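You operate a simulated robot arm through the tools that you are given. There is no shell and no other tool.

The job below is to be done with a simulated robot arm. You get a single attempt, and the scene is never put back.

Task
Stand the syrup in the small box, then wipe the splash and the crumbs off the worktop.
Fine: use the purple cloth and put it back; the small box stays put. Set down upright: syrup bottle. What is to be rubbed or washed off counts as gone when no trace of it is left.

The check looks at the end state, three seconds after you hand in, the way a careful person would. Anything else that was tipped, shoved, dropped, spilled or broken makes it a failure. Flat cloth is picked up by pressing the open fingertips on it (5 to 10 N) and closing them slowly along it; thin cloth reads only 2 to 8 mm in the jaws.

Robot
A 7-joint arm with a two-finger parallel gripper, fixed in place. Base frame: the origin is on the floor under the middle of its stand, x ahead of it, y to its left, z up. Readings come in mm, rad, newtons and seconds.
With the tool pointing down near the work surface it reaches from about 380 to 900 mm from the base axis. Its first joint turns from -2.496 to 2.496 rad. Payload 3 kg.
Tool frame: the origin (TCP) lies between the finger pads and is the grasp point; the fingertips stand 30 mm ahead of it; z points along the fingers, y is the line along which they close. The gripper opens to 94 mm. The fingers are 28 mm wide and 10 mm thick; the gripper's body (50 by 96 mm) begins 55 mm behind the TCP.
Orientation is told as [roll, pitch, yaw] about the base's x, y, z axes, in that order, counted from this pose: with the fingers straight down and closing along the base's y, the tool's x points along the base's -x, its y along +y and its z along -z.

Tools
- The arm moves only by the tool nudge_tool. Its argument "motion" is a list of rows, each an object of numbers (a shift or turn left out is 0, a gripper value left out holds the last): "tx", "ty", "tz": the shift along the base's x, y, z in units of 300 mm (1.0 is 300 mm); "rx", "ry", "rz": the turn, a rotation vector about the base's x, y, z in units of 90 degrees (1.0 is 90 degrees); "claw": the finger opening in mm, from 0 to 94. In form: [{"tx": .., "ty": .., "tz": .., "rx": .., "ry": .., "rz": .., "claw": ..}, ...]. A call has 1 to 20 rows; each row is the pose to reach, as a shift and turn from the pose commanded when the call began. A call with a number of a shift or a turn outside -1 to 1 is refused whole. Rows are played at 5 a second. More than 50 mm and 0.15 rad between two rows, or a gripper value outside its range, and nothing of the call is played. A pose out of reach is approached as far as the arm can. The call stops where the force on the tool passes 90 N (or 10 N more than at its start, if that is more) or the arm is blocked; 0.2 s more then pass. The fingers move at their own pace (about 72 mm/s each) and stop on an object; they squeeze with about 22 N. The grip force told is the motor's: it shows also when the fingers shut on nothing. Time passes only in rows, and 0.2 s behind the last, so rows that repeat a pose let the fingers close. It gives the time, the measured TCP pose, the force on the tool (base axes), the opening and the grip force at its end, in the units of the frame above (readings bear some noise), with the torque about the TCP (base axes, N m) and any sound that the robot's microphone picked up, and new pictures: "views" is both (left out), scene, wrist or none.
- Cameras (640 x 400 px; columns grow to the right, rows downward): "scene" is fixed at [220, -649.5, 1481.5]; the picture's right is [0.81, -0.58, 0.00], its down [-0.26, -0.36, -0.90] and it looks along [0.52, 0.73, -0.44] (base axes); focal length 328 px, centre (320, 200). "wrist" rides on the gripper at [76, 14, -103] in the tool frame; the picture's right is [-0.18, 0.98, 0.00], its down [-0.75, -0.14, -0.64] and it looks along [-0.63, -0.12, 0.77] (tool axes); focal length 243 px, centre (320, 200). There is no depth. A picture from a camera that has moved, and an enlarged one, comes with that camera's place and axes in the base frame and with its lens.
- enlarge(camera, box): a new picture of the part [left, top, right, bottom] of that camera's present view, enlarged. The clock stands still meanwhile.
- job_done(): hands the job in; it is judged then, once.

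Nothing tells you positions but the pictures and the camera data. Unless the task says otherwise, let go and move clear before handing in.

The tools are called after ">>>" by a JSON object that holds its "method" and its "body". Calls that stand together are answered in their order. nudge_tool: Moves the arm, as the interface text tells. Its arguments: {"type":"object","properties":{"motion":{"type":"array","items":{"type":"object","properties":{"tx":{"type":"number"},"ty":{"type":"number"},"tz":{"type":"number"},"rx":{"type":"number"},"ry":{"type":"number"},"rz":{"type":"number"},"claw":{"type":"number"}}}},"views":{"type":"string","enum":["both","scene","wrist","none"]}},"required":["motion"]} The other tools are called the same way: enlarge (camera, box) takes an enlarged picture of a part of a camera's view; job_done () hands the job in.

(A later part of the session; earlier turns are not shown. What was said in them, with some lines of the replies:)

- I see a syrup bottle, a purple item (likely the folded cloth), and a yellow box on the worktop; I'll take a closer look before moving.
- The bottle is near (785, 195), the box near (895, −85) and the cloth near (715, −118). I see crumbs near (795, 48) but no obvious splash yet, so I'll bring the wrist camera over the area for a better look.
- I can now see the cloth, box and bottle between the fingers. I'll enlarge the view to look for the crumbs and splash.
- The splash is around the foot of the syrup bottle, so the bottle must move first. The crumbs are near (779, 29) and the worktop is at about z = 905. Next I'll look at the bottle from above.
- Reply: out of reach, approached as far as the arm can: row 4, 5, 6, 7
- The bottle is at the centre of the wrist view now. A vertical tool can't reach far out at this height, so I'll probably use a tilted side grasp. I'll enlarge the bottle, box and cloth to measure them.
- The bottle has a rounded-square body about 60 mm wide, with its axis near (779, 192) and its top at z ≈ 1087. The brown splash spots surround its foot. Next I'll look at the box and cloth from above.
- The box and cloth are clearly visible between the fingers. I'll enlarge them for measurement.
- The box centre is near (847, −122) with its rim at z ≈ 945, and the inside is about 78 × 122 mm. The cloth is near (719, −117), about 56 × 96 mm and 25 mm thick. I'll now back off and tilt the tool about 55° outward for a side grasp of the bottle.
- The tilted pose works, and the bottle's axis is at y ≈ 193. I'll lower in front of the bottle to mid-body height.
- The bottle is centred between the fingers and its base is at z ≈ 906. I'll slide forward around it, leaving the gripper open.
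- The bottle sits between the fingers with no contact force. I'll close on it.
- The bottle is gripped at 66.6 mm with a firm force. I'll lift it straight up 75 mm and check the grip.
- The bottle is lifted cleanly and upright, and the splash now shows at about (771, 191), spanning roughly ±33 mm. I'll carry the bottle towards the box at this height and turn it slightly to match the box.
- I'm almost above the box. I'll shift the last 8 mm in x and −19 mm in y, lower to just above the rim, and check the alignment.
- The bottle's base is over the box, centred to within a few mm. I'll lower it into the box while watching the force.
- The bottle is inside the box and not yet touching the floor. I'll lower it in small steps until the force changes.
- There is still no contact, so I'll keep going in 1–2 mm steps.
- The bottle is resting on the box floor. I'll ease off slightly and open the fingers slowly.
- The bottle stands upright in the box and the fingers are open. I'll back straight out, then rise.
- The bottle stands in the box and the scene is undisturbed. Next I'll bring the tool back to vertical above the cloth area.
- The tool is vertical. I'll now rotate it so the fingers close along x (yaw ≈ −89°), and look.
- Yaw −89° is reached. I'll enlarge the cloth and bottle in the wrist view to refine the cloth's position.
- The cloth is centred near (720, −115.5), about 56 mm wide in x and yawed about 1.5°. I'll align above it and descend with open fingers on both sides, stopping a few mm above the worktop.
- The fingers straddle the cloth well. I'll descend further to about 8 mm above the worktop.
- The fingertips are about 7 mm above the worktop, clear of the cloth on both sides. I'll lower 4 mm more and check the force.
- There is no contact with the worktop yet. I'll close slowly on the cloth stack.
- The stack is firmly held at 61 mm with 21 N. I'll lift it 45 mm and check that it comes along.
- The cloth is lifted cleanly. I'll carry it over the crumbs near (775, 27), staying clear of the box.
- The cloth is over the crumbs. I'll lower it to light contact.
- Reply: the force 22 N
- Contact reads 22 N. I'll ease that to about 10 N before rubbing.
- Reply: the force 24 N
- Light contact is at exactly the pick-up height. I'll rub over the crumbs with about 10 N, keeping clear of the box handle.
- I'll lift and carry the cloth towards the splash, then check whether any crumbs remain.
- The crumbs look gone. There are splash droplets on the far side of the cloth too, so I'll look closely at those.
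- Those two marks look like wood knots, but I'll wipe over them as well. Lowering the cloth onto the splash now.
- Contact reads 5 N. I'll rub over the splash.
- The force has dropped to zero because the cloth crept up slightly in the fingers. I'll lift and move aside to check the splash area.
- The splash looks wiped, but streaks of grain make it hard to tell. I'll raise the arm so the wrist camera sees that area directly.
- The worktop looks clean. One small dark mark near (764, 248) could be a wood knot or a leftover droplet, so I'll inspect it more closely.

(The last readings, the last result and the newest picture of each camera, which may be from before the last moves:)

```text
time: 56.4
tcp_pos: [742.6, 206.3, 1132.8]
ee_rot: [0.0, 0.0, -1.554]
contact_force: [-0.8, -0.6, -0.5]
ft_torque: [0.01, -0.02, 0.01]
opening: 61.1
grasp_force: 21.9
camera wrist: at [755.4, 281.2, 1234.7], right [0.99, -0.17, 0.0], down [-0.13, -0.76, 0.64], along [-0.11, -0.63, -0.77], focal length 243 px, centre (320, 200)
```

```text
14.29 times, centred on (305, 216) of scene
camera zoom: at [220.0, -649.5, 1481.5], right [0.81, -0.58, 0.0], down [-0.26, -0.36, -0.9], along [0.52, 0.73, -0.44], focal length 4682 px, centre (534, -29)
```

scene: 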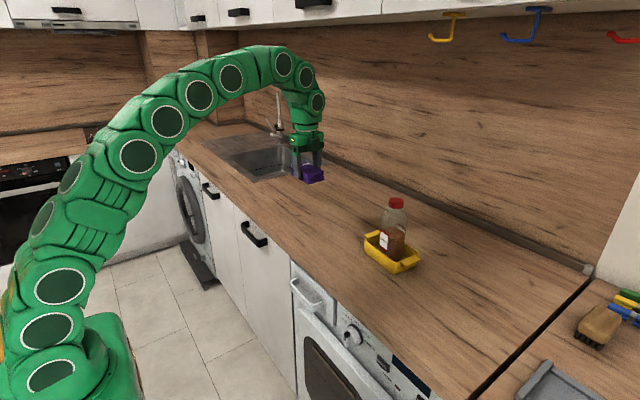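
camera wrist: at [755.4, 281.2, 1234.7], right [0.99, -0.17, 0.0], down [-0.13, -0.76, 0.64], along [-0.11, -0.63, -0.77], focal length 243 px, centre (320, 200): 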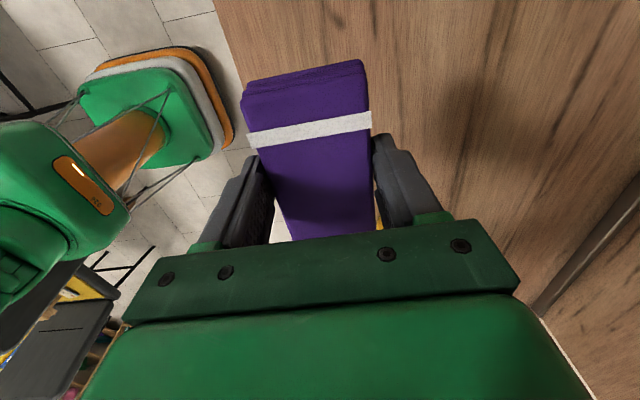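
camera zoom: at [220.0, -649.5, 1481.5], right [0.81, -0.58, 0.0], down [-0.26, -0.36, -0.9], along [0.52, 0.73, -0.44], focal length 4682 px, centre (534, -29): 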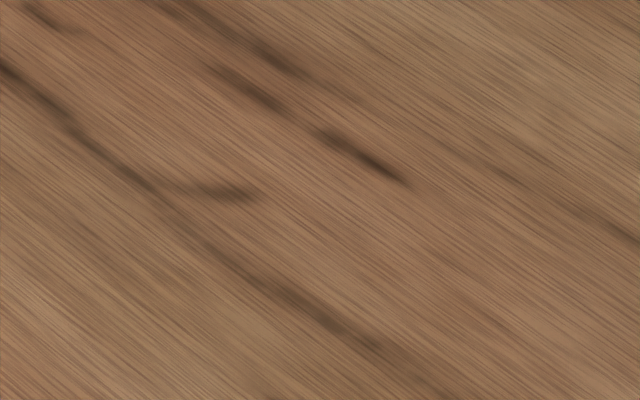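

Those marks are wood-grain knots, with no droplets left. I'll scan the rest of the worktop at high zoom for leftover crumbs or droplets.

>>> {"method": "enlarge", "body": {"camera": "scene", "box": [315, 215, 375, 252]}}

>>> {"method": "enlarge", "body": {"camera": "scene", "box": [270, 205, 330, 243]}}

>>> {"method": "enlarge", "body": {"camera": "scene", "box": [310, 195, 390, 240]}}

>>> {"method": "enlarge", "body": {"camera": "scene", "box": [310, 235, 370, 290]}}

>>> {"method": "enlarge", "body": {"camera": "scene", "box": [290, 150, 350, 195]}}

```text
10.67 times, centred on (345, 234) of scene
camera zoom: at [220.0, -649.5, 1481.5], right [0.81, -0.58, 0.0], down [-0.26, -0.36, -0.9], along [0.52, 0.73, -0.44], focal length 3496 px, centre (53, -157)
```

zoom: 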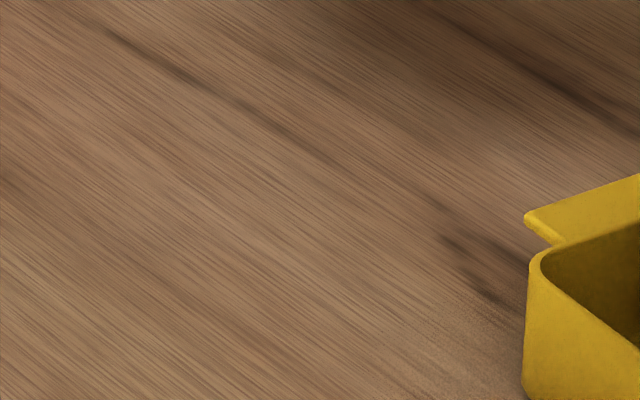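

```text
10.53 times, centred on (300, 224) of scene
camera zoom: at [220.0, -649.5, 1481.5], right [0.81, -0.58, 0.0], down [-0.26, -0.36, -0.9], along [0.52, 0.73, -0.44], focal length 3450 px, centre (530, -53)
```

zoom: 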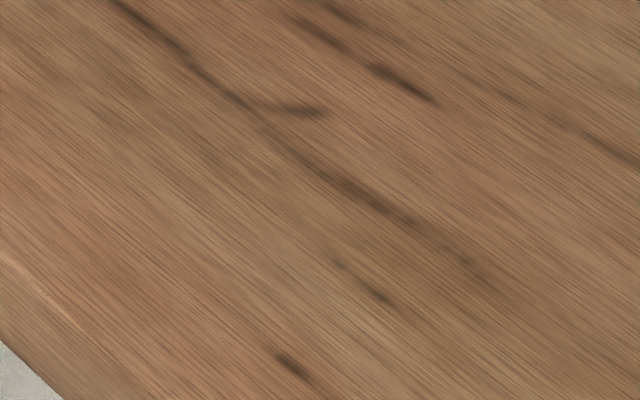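

```text
8.00 times, centred on (350, 218) of scene
camera zoom: at [220.0, -649.5, 1481.5], right [0.81, -0.58, 0.0], down [-0.26, -0.36, -0.9], along [0.52, 0.73, -0.44], focal length 2622 px, centre (80, 60)
```

zoom: 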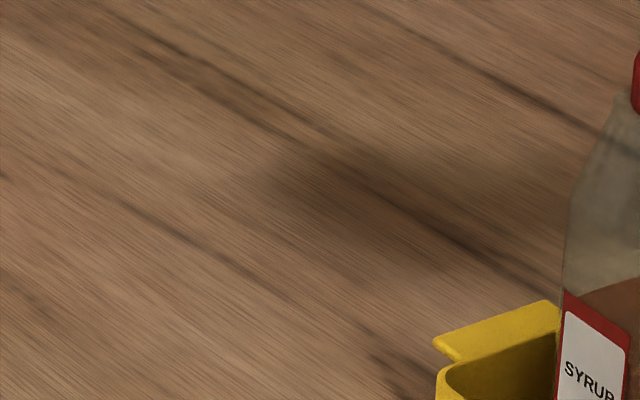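

```text
7.27 times, centred on (340, 262) of scene
camera zoom: at [220.0, -649.5, 1481.5], right [0.81, -0.58, 0.0], down [-0.26, -0.36, -0.9], along [0.52, 0.73, -0.44], focal length 2384 px, centre (174, -254)
```

zoom: 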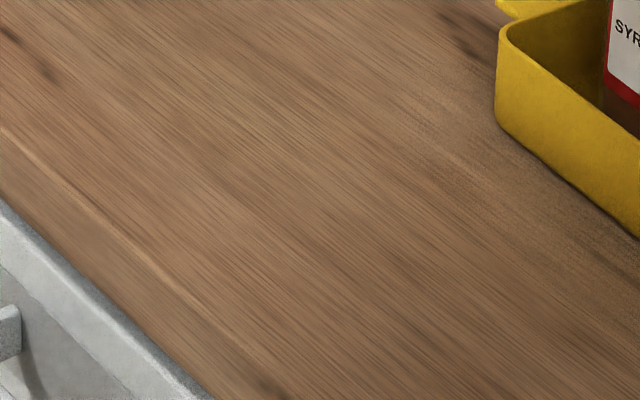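

```text
8.89 times, centred on (320, 172) of scene
camera zoom: at [220.0, -649.5, 1481.5], right [0.81, -0.58, 0.0], down [-0.26, -0.36, -0.9], along [0.52, 0.73, -0.44], focal length 2913 px, centre (320, 444)
```

zoom: 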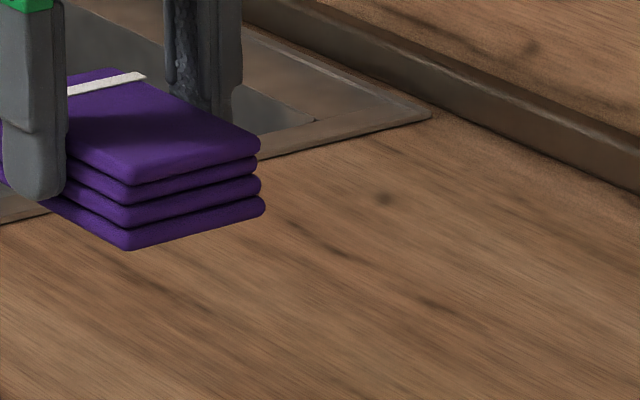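

All the scanned areas look clean. On the way back I'll also check the former crumb area with the wrist camera.

>>> {"method": "nudge_tool", "body": {"motion": [{"ty": -0.13}, {"ty": -0.27}, {"ty": -0.41}, {"ty": -0.55}, {"ty": -0.67}, {"ty": -0.72}, {"ty": -0.72}]}}

>>> {"method": "enlarge", "body": {"camera": "wrist", "box": [240, 0, 480, 90]}}

>>> {"method": "enlarge", "body": {"camera": "scene", "box": [280, 170, 360, 240]}}

```text
time: 58.0
tcp_pos: [743.2, -10.2, 1131.2]
ee_rot: [0.001, 0.001, -1.554]
contact_force: [0.2, 0.1, -1.2]
ft_torque: [-0.01, 0.04, -0.01]
opening: 61.0
grasp_force: 22.1
camera wrist: at [756.1, 65.1, 1232.9], right [0.99, -0.17, 0.0], down [-0.13, -0.76, 0.64], along [-0.11, -0.63, -0.77], focal length 243 px, centre (320, 200)
```

scene: 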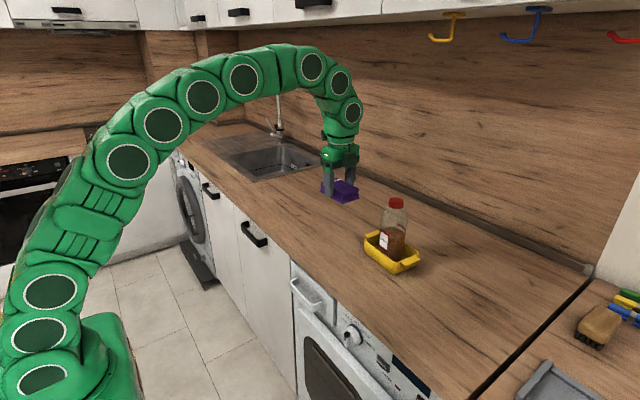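
wrist: 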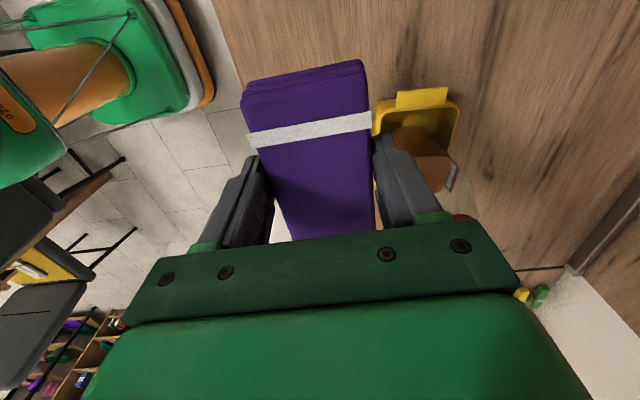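

```text
2.67 times, centred on (360, 45) of wrist
camera zoom: at [756.1, 65.1, 1232.9], right [0.99, -0.17, 0.0], down [-0.13, -0.76, 0.64], along [-0.11, -0.63, -0.77], focal length 647 px, centre (213, 613)
```

zoom: 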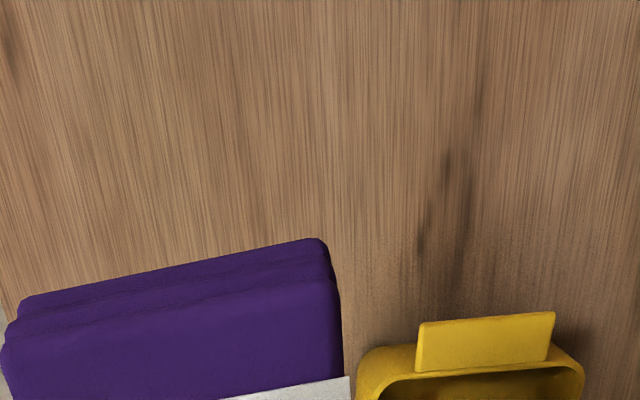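

```text
5.71 times, centred on (320, 205) of scene
camera zoom: at [220.0, -649.5, 1481.5], right [0.81, -0.58, 0.0], down [-0.26, -0.36, -0.9], along [0.52, 0.73, -0.44], focal length 1873 px, centre (320, 171)
```

zoom: 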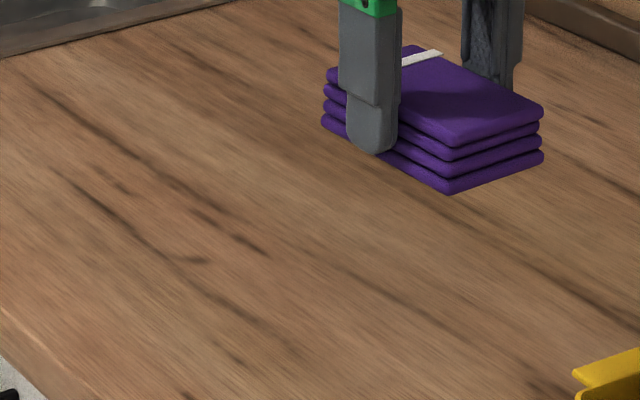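

The former crumb area is clean too. I'll carry the cloth back above its original place and lower it to just above the worktop.

>>> {"method": "nudge_tool", "body": {"motion": [{"tx": -0.037, "ty": -0.1}, {"tx": -0.074, "ty": -0.22}, {"tx": -0.074, "ty": -0.348}, {"tx": -0.074, "ty": -0.348, "tz": -0.13}, {"tx": -0.074, "ty": -0.348, "tz": -0.27}, {"tx": -0.074, "ty": -0.348, "tz": -0.41}, {"tx": -0.074, "ty": -0.348, "tz": -0.53}, {"tx": -0.074, "ty": -0.348, "tz": -0.6}, {"tx": -0.074, "ty": -0.348, "tz": -0.62}, {"tx": -0.074, "ty": -0.348, "tz": -0.62}]}}

>>> {"method": "enlarge", "body": {"camera": "scene", "box": [310, 210, 410, 300]}}

```text
time: 60.2
tcp_pos: [722.3, -115.7, 945.7]
ee_rot: [-0.002, -0.001, -1.555]
contact_force: [0.5, 0.1, 0.8]
ft_torque: [0.03, -0.02, -0.01]
opening: 61.1
grasp_force: 21.8
camera wrist: at [734.2, -40.4, 1047.4], right [0.99, -0.17, 0.0], down [-0.13, -0.76, 0.64], along [-0.11, -0.63, -0.77], focal length 243 px, centre (320, 200)
```

scene: 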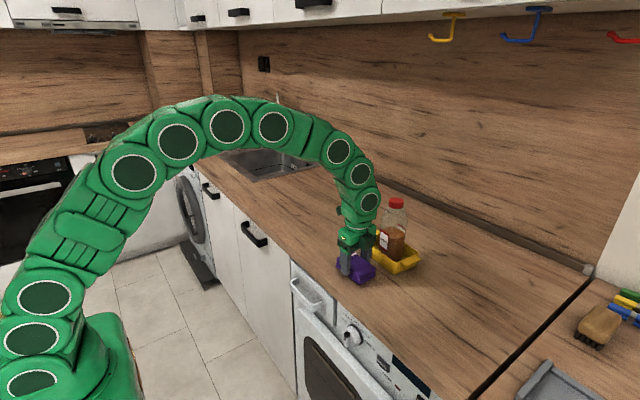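
wrist: 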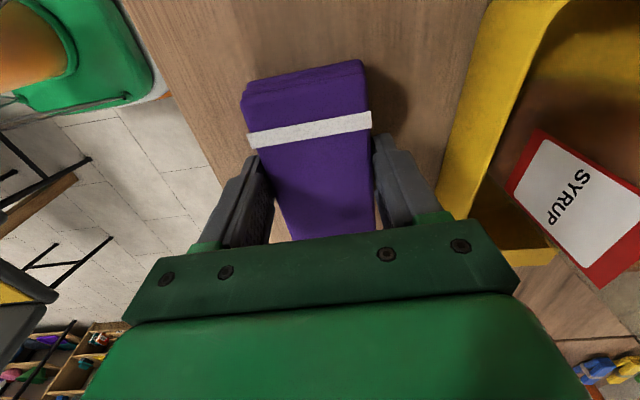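

```text
4.44 times, centred on (360, 255) of scene
camera zoom: at [220.0, -649.5, 1481.5], right [0.81, -0.58, 0.0], down [-0.26, -0.36, -0.9], along [0.52, 0.73, -0.44], focal length 1457 px, centre (142, -44)
```

zoom: 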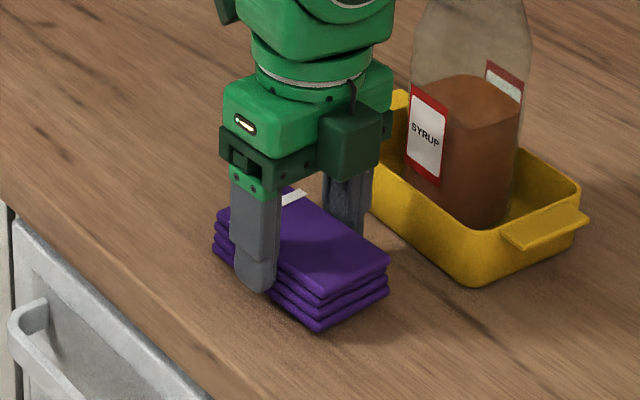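

The cloth is just above its original spot. I'll lower it the last ~7 mm to light contact.

>>> {"method": "nudge_tool", "body": {"motion": [{"tz": -0.01}, {"tz": -0.018}, {"tz": -0.022}, {"tz": -0.022}], "views": "none"}}

```text
time: 61.2
tcp_pos: [720.8, -113.8, 938.5]
ee_rot: [0.0, 0.001, -1.552]
contact_force: [0.4, -0.5, 0.2]
ft_torque: [0.0, -0.01, 0.0]
opening: 61.4
grasp_force: 21.9
```

>>> {"method": "nudge_tool", "body": {"motion": [{"tz": -0.0015}, {"tz": -0.003}, {"tz": -0.003}], "views": "none"}}

```text
time: 62.0
tcp_pos: [721.0, -115.0, 938.2]
ee_rot: [0.0, 0.0, -1.555]
contact_force: [1.0, 0.3, 3.7]
ft_torque: [0.01, -0.05, 0.01]
opening: 60.9
grasp_force: 22.1
```

The cloth touches at 3.7 N. I'll open the fingers gently to release it.

>>> {"method": "nudge_tool", "body": {"motion": [{"claw": 64}, {"claw": 68}, {"claw": 74}, {"claw": 82}, {"claw": 94}, {"claw": 94}]}}

>>> {"method": "enlarge", "body": {"camera": "wrist", "box": [200, 60, 460, 240]}}

>>> {"method": "enlarge", "body": {"camera": "scene", "box": [310, 210, 410, 300]}}

```text
time: 63.4
tcp_pos: [722.0, -114.8, 938.5]
ee_rot: [0.0, -0.001, -1.554]
contact_force: [-0.2, 0.3, 0.0]
ft_torque: [0.01, 0.01, -0.05]
opening: 94.2
grasp_force: 0.1
camera wrist: at [734.2, -39.3, 1039.9], right [0.99, -0.17, 0.0], down [-0.13, -0.76, 0.64], along [-0.11, -0.63, -0.77], focal length 243 px, centre (320, 200)
```

scene: 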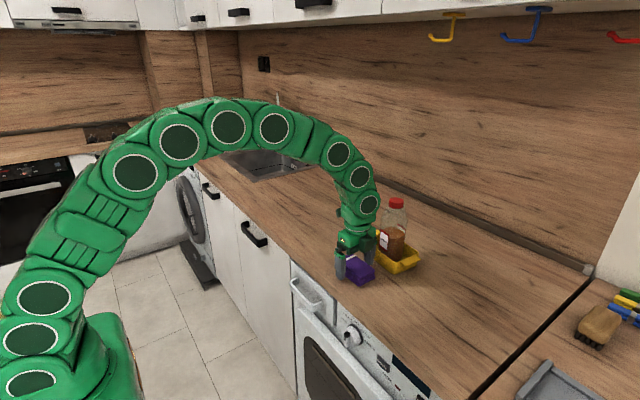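
wrist: 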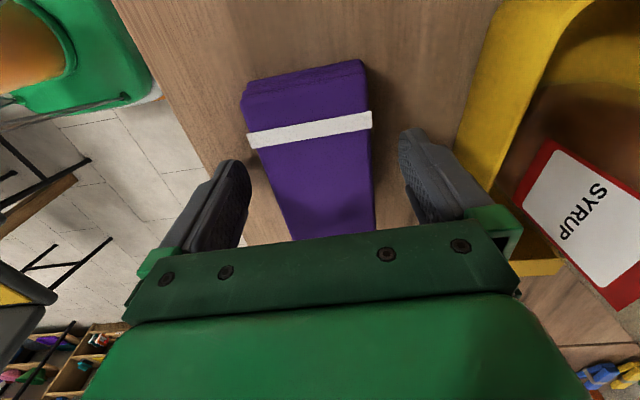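

```text
2.22 times, centred on (330, 150) of wrist
camera zoom: at [734.2, -39.3, 1039.9], right [0.99, -0.17, 0.0], down [-0.13, -0.76, 0.64], along [-0.11, -0.63, -0.77], focal length 539 px, centre (298, 311)
```

zoom: 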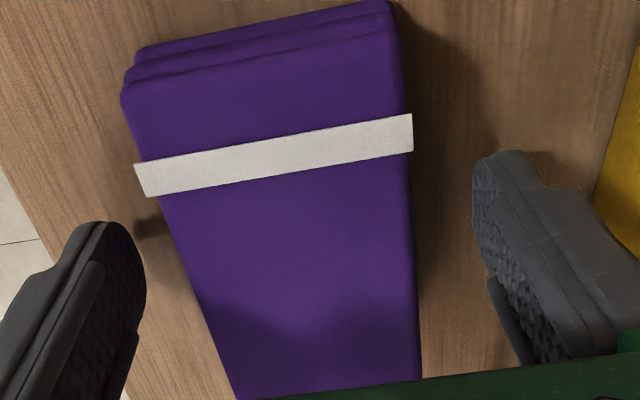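

```text
4.44 times, centred on (360, 255) of scene
camera zoom: at [220.0, -649.5, 1481.5], right [0.81, -0.58, 0.0], down [-0.26, -0.36, -0.9], along [0.52, 0.73, -0.44], focal length 1457 px, centre (142, -44)
```

zoom: 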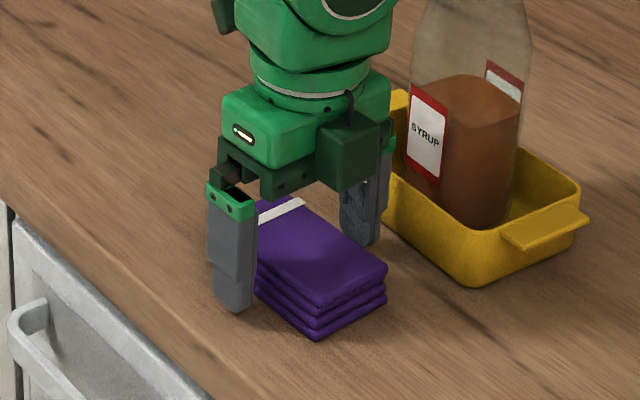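

The cloth is released back in its place. I see a small dark mark to the left of the cloth, so I'll rise straight up and look at it.

>>> {"method": "enlarge", "body": {"camera": "wrist", "box": [220, 100, 320, 200]}}

>>> {"method": "nudge_tool", "body": {"motion": [{"tz": 0.04}, {"tz": 0.12}, {"tz": 0.24}, {"tz": 0.38}, {"tz": 0.52}, {"tz": 0.64}, {"tz": 0.69}, {"tz": 0.69}]}}

>>> {"method": "enlarge", "body": {"camera": "wrist", "box": [260, 0, 420, 140]}}

>>> {"method": "enlarge", "body": {"camera": "scene", "box": [310, 210, 430, 300]}}

```text
4.00 times, centred on (270, 150) of wrist
camera zoom: at [734.2, -39.3, 1039.9], right [0.99, -0.17, 0.0], down [-0.13, -0.76, 0.64], along [-0.11, -0.63, -0.77], focal length 970 px, centre (520, 400)
```

zoom: 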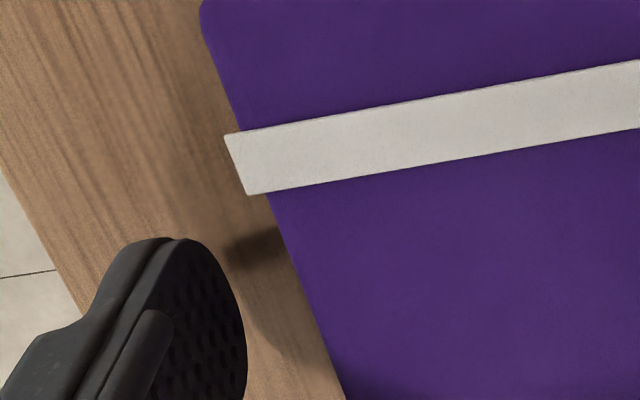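

```text
time: 65.2
tcp_pos: [721.5, -114.8, 1144.6]
ee_rot: [0.0, -0.001, -1.553]
contact_force: [0.3, 0.5, 0.5]
ft_torque: [0.03, 0.04, 0.01]
opening: 94.1
grasp_force: 0.0
camera wrist: at [734.6, -39.1, 1246.6], right [0.99, -0.17, 0.0], down [-0.13, -0.76, 0.64], along [-0.11, -0.63, -0.77], focal length 243 px, centre (320, 200)
```

scene: 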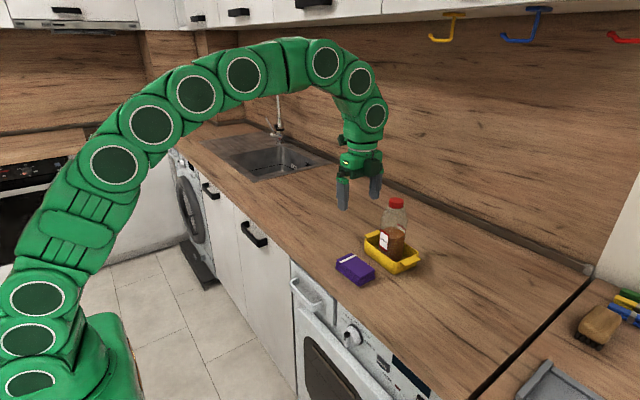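
wrist: 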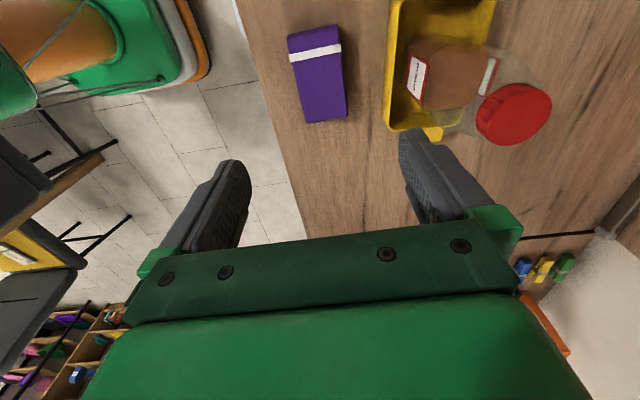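

```text
2.86 times, centred on (340, 70) of wrist
camera zoom: at [734.6, -39.1, 1246.6], right [0.99, -0.17, 0.0], down [-0.13, -0.76, 0.64], along [-0.11, -0.63, -0.77], focal length 693 px, centre (263, 571)
```

zoom: 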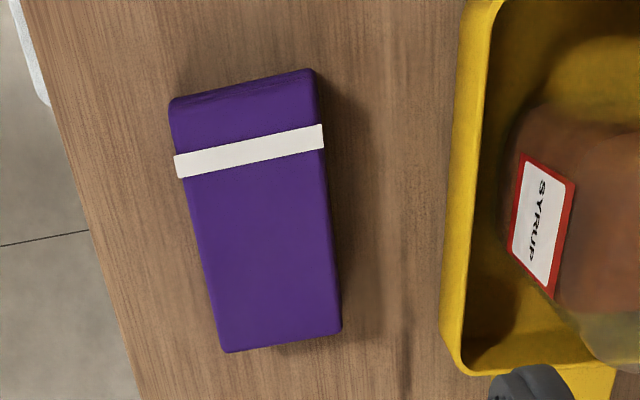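

```text
4.44 times, centred on (370, 255) of scene
camera zoom: at [220.0, -649.5, 1481.5], right [0.81, -0.58, 0.0], down [-0.26, -0.36, -0.9], along [0.52, 0.73, -0.44], focal length 1457 px, centre (98, -44)
```

zoom: 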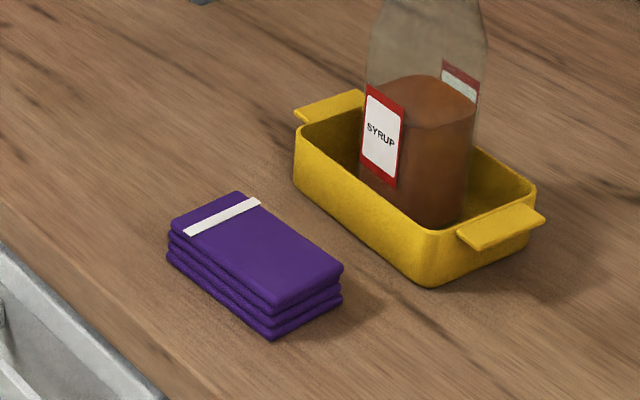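

The mark was only a finger shadow. The cloth is back in its original place, the box hasn't moved, and the bottle stands upright. I'll move the arm well clear and take a last look.

>>> {"method": "nudge_tool", "body": {"motion": [{"tz": 0.06, "tx": -0.05}, {"tz": 0.12, "tx": -0.12, "ty": 0.05}, {"tz": 0.18, "tx": -0.2, "ty": 0.15}, {"tz": 0.22, "tx": -0.28, "ty": 0.27}, {"tz": 0.25, "tx": -0.35, "ty": 0.4}, {"tz": 0.25, "tx": -0.4, "ty": 0.52}, {"tz": 0.25, "tx": -0.4, "ty": 0.52}]}}

>>> {"method": "enlarge", "body": {"camera": "scene", "box": [270, 170, 450, 300]}}

>>> {"method": "enlarge", "body": {"camera": "scene", "box": [280, 195, 350, 245]}}

```text
time: 66.8
tcp_pos: [599.4, 42.3, 1219.6]
ee_rot: [-0.001, -0.001, -1.552]
contact_force: [-0.9, 0.9, -0.6]
ft_torque: [0.0, -0.02, 0.03]
opening: 94.2
grasp_force: 0.1
camera wrist: at [613.3, 118.7, 1321.4], right [0.99, -0.17, 0.0], down [-0.13, -0.76, 0.64], along [-0.11, -0.63, -0.77], focal length 243 px, centre (320, 200)
```

scene: 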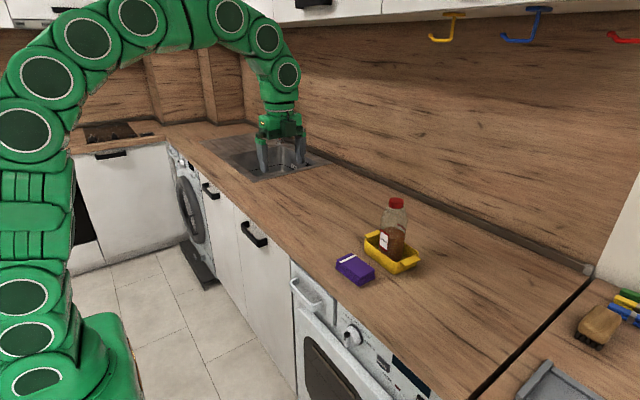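
wrist: 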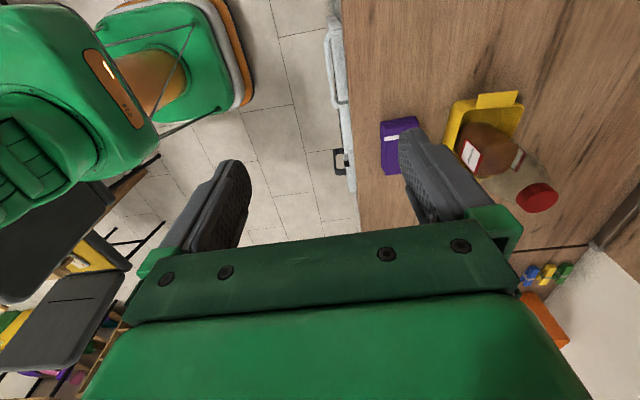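

```text
3.08 times, centred on (360, 235) of scene
camera zoom: at [220.0, -649.5, 1481.5], right [0.81, -0.58, 0.0], down [-0.26, -0.36, -0.9], along [0.52, 0.73, -0.44], focal length 1008 px, centre (197, 92)
```

zoom: 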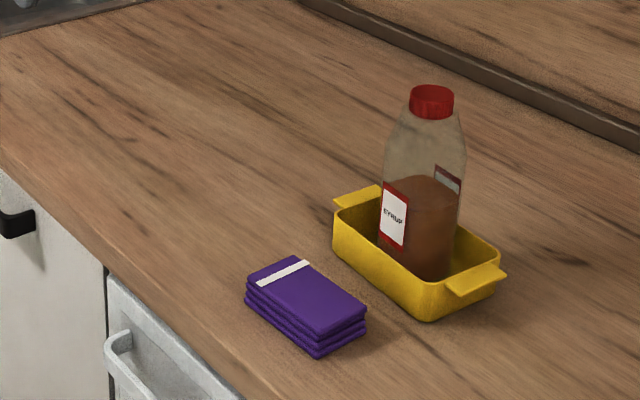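

```text
8.00 times, centred on (315, 220) of scene
camera zoom: at [220.0, -649.5, 1481.5], right [0.81, -0.58, 0.0], down [-0.26, -0.36, -0.9], along [0.52, 0.73, -0.44], focal length 2622 px, centre (360, 40)
```

zoom: 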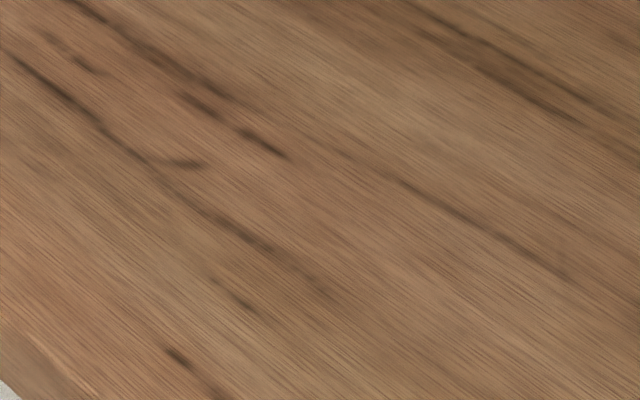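

The syrup stands upright in the yellow box and the purple cloth is back where it was. The worktop shows only wood grain, and the arm is clear with open fingers, so I'm handing in.

>>> {"method": "job_done", "body": {}}

```text
The job is handed in.
```

I stood the syrup bottle upright in the small yellow box and wiped up both the splash and the crumbs with the purple cloth. The job is handed in; no result has come back yet.

- **Syrup:** the bottle rests on the floor of the box, and the box did not move from its original place.
- **Worktop:** close-up views of the splash and crumb areas show only wood grain, with no droplets or crumbs left.
- **Cloth:** it is back in its original spot, still folded, within about 2 mm of where it started.
- **Arm:** the fingers are open and the arm is well clear of everything.

I saw nothing else tipped, shoved or spilled in the final pictures.
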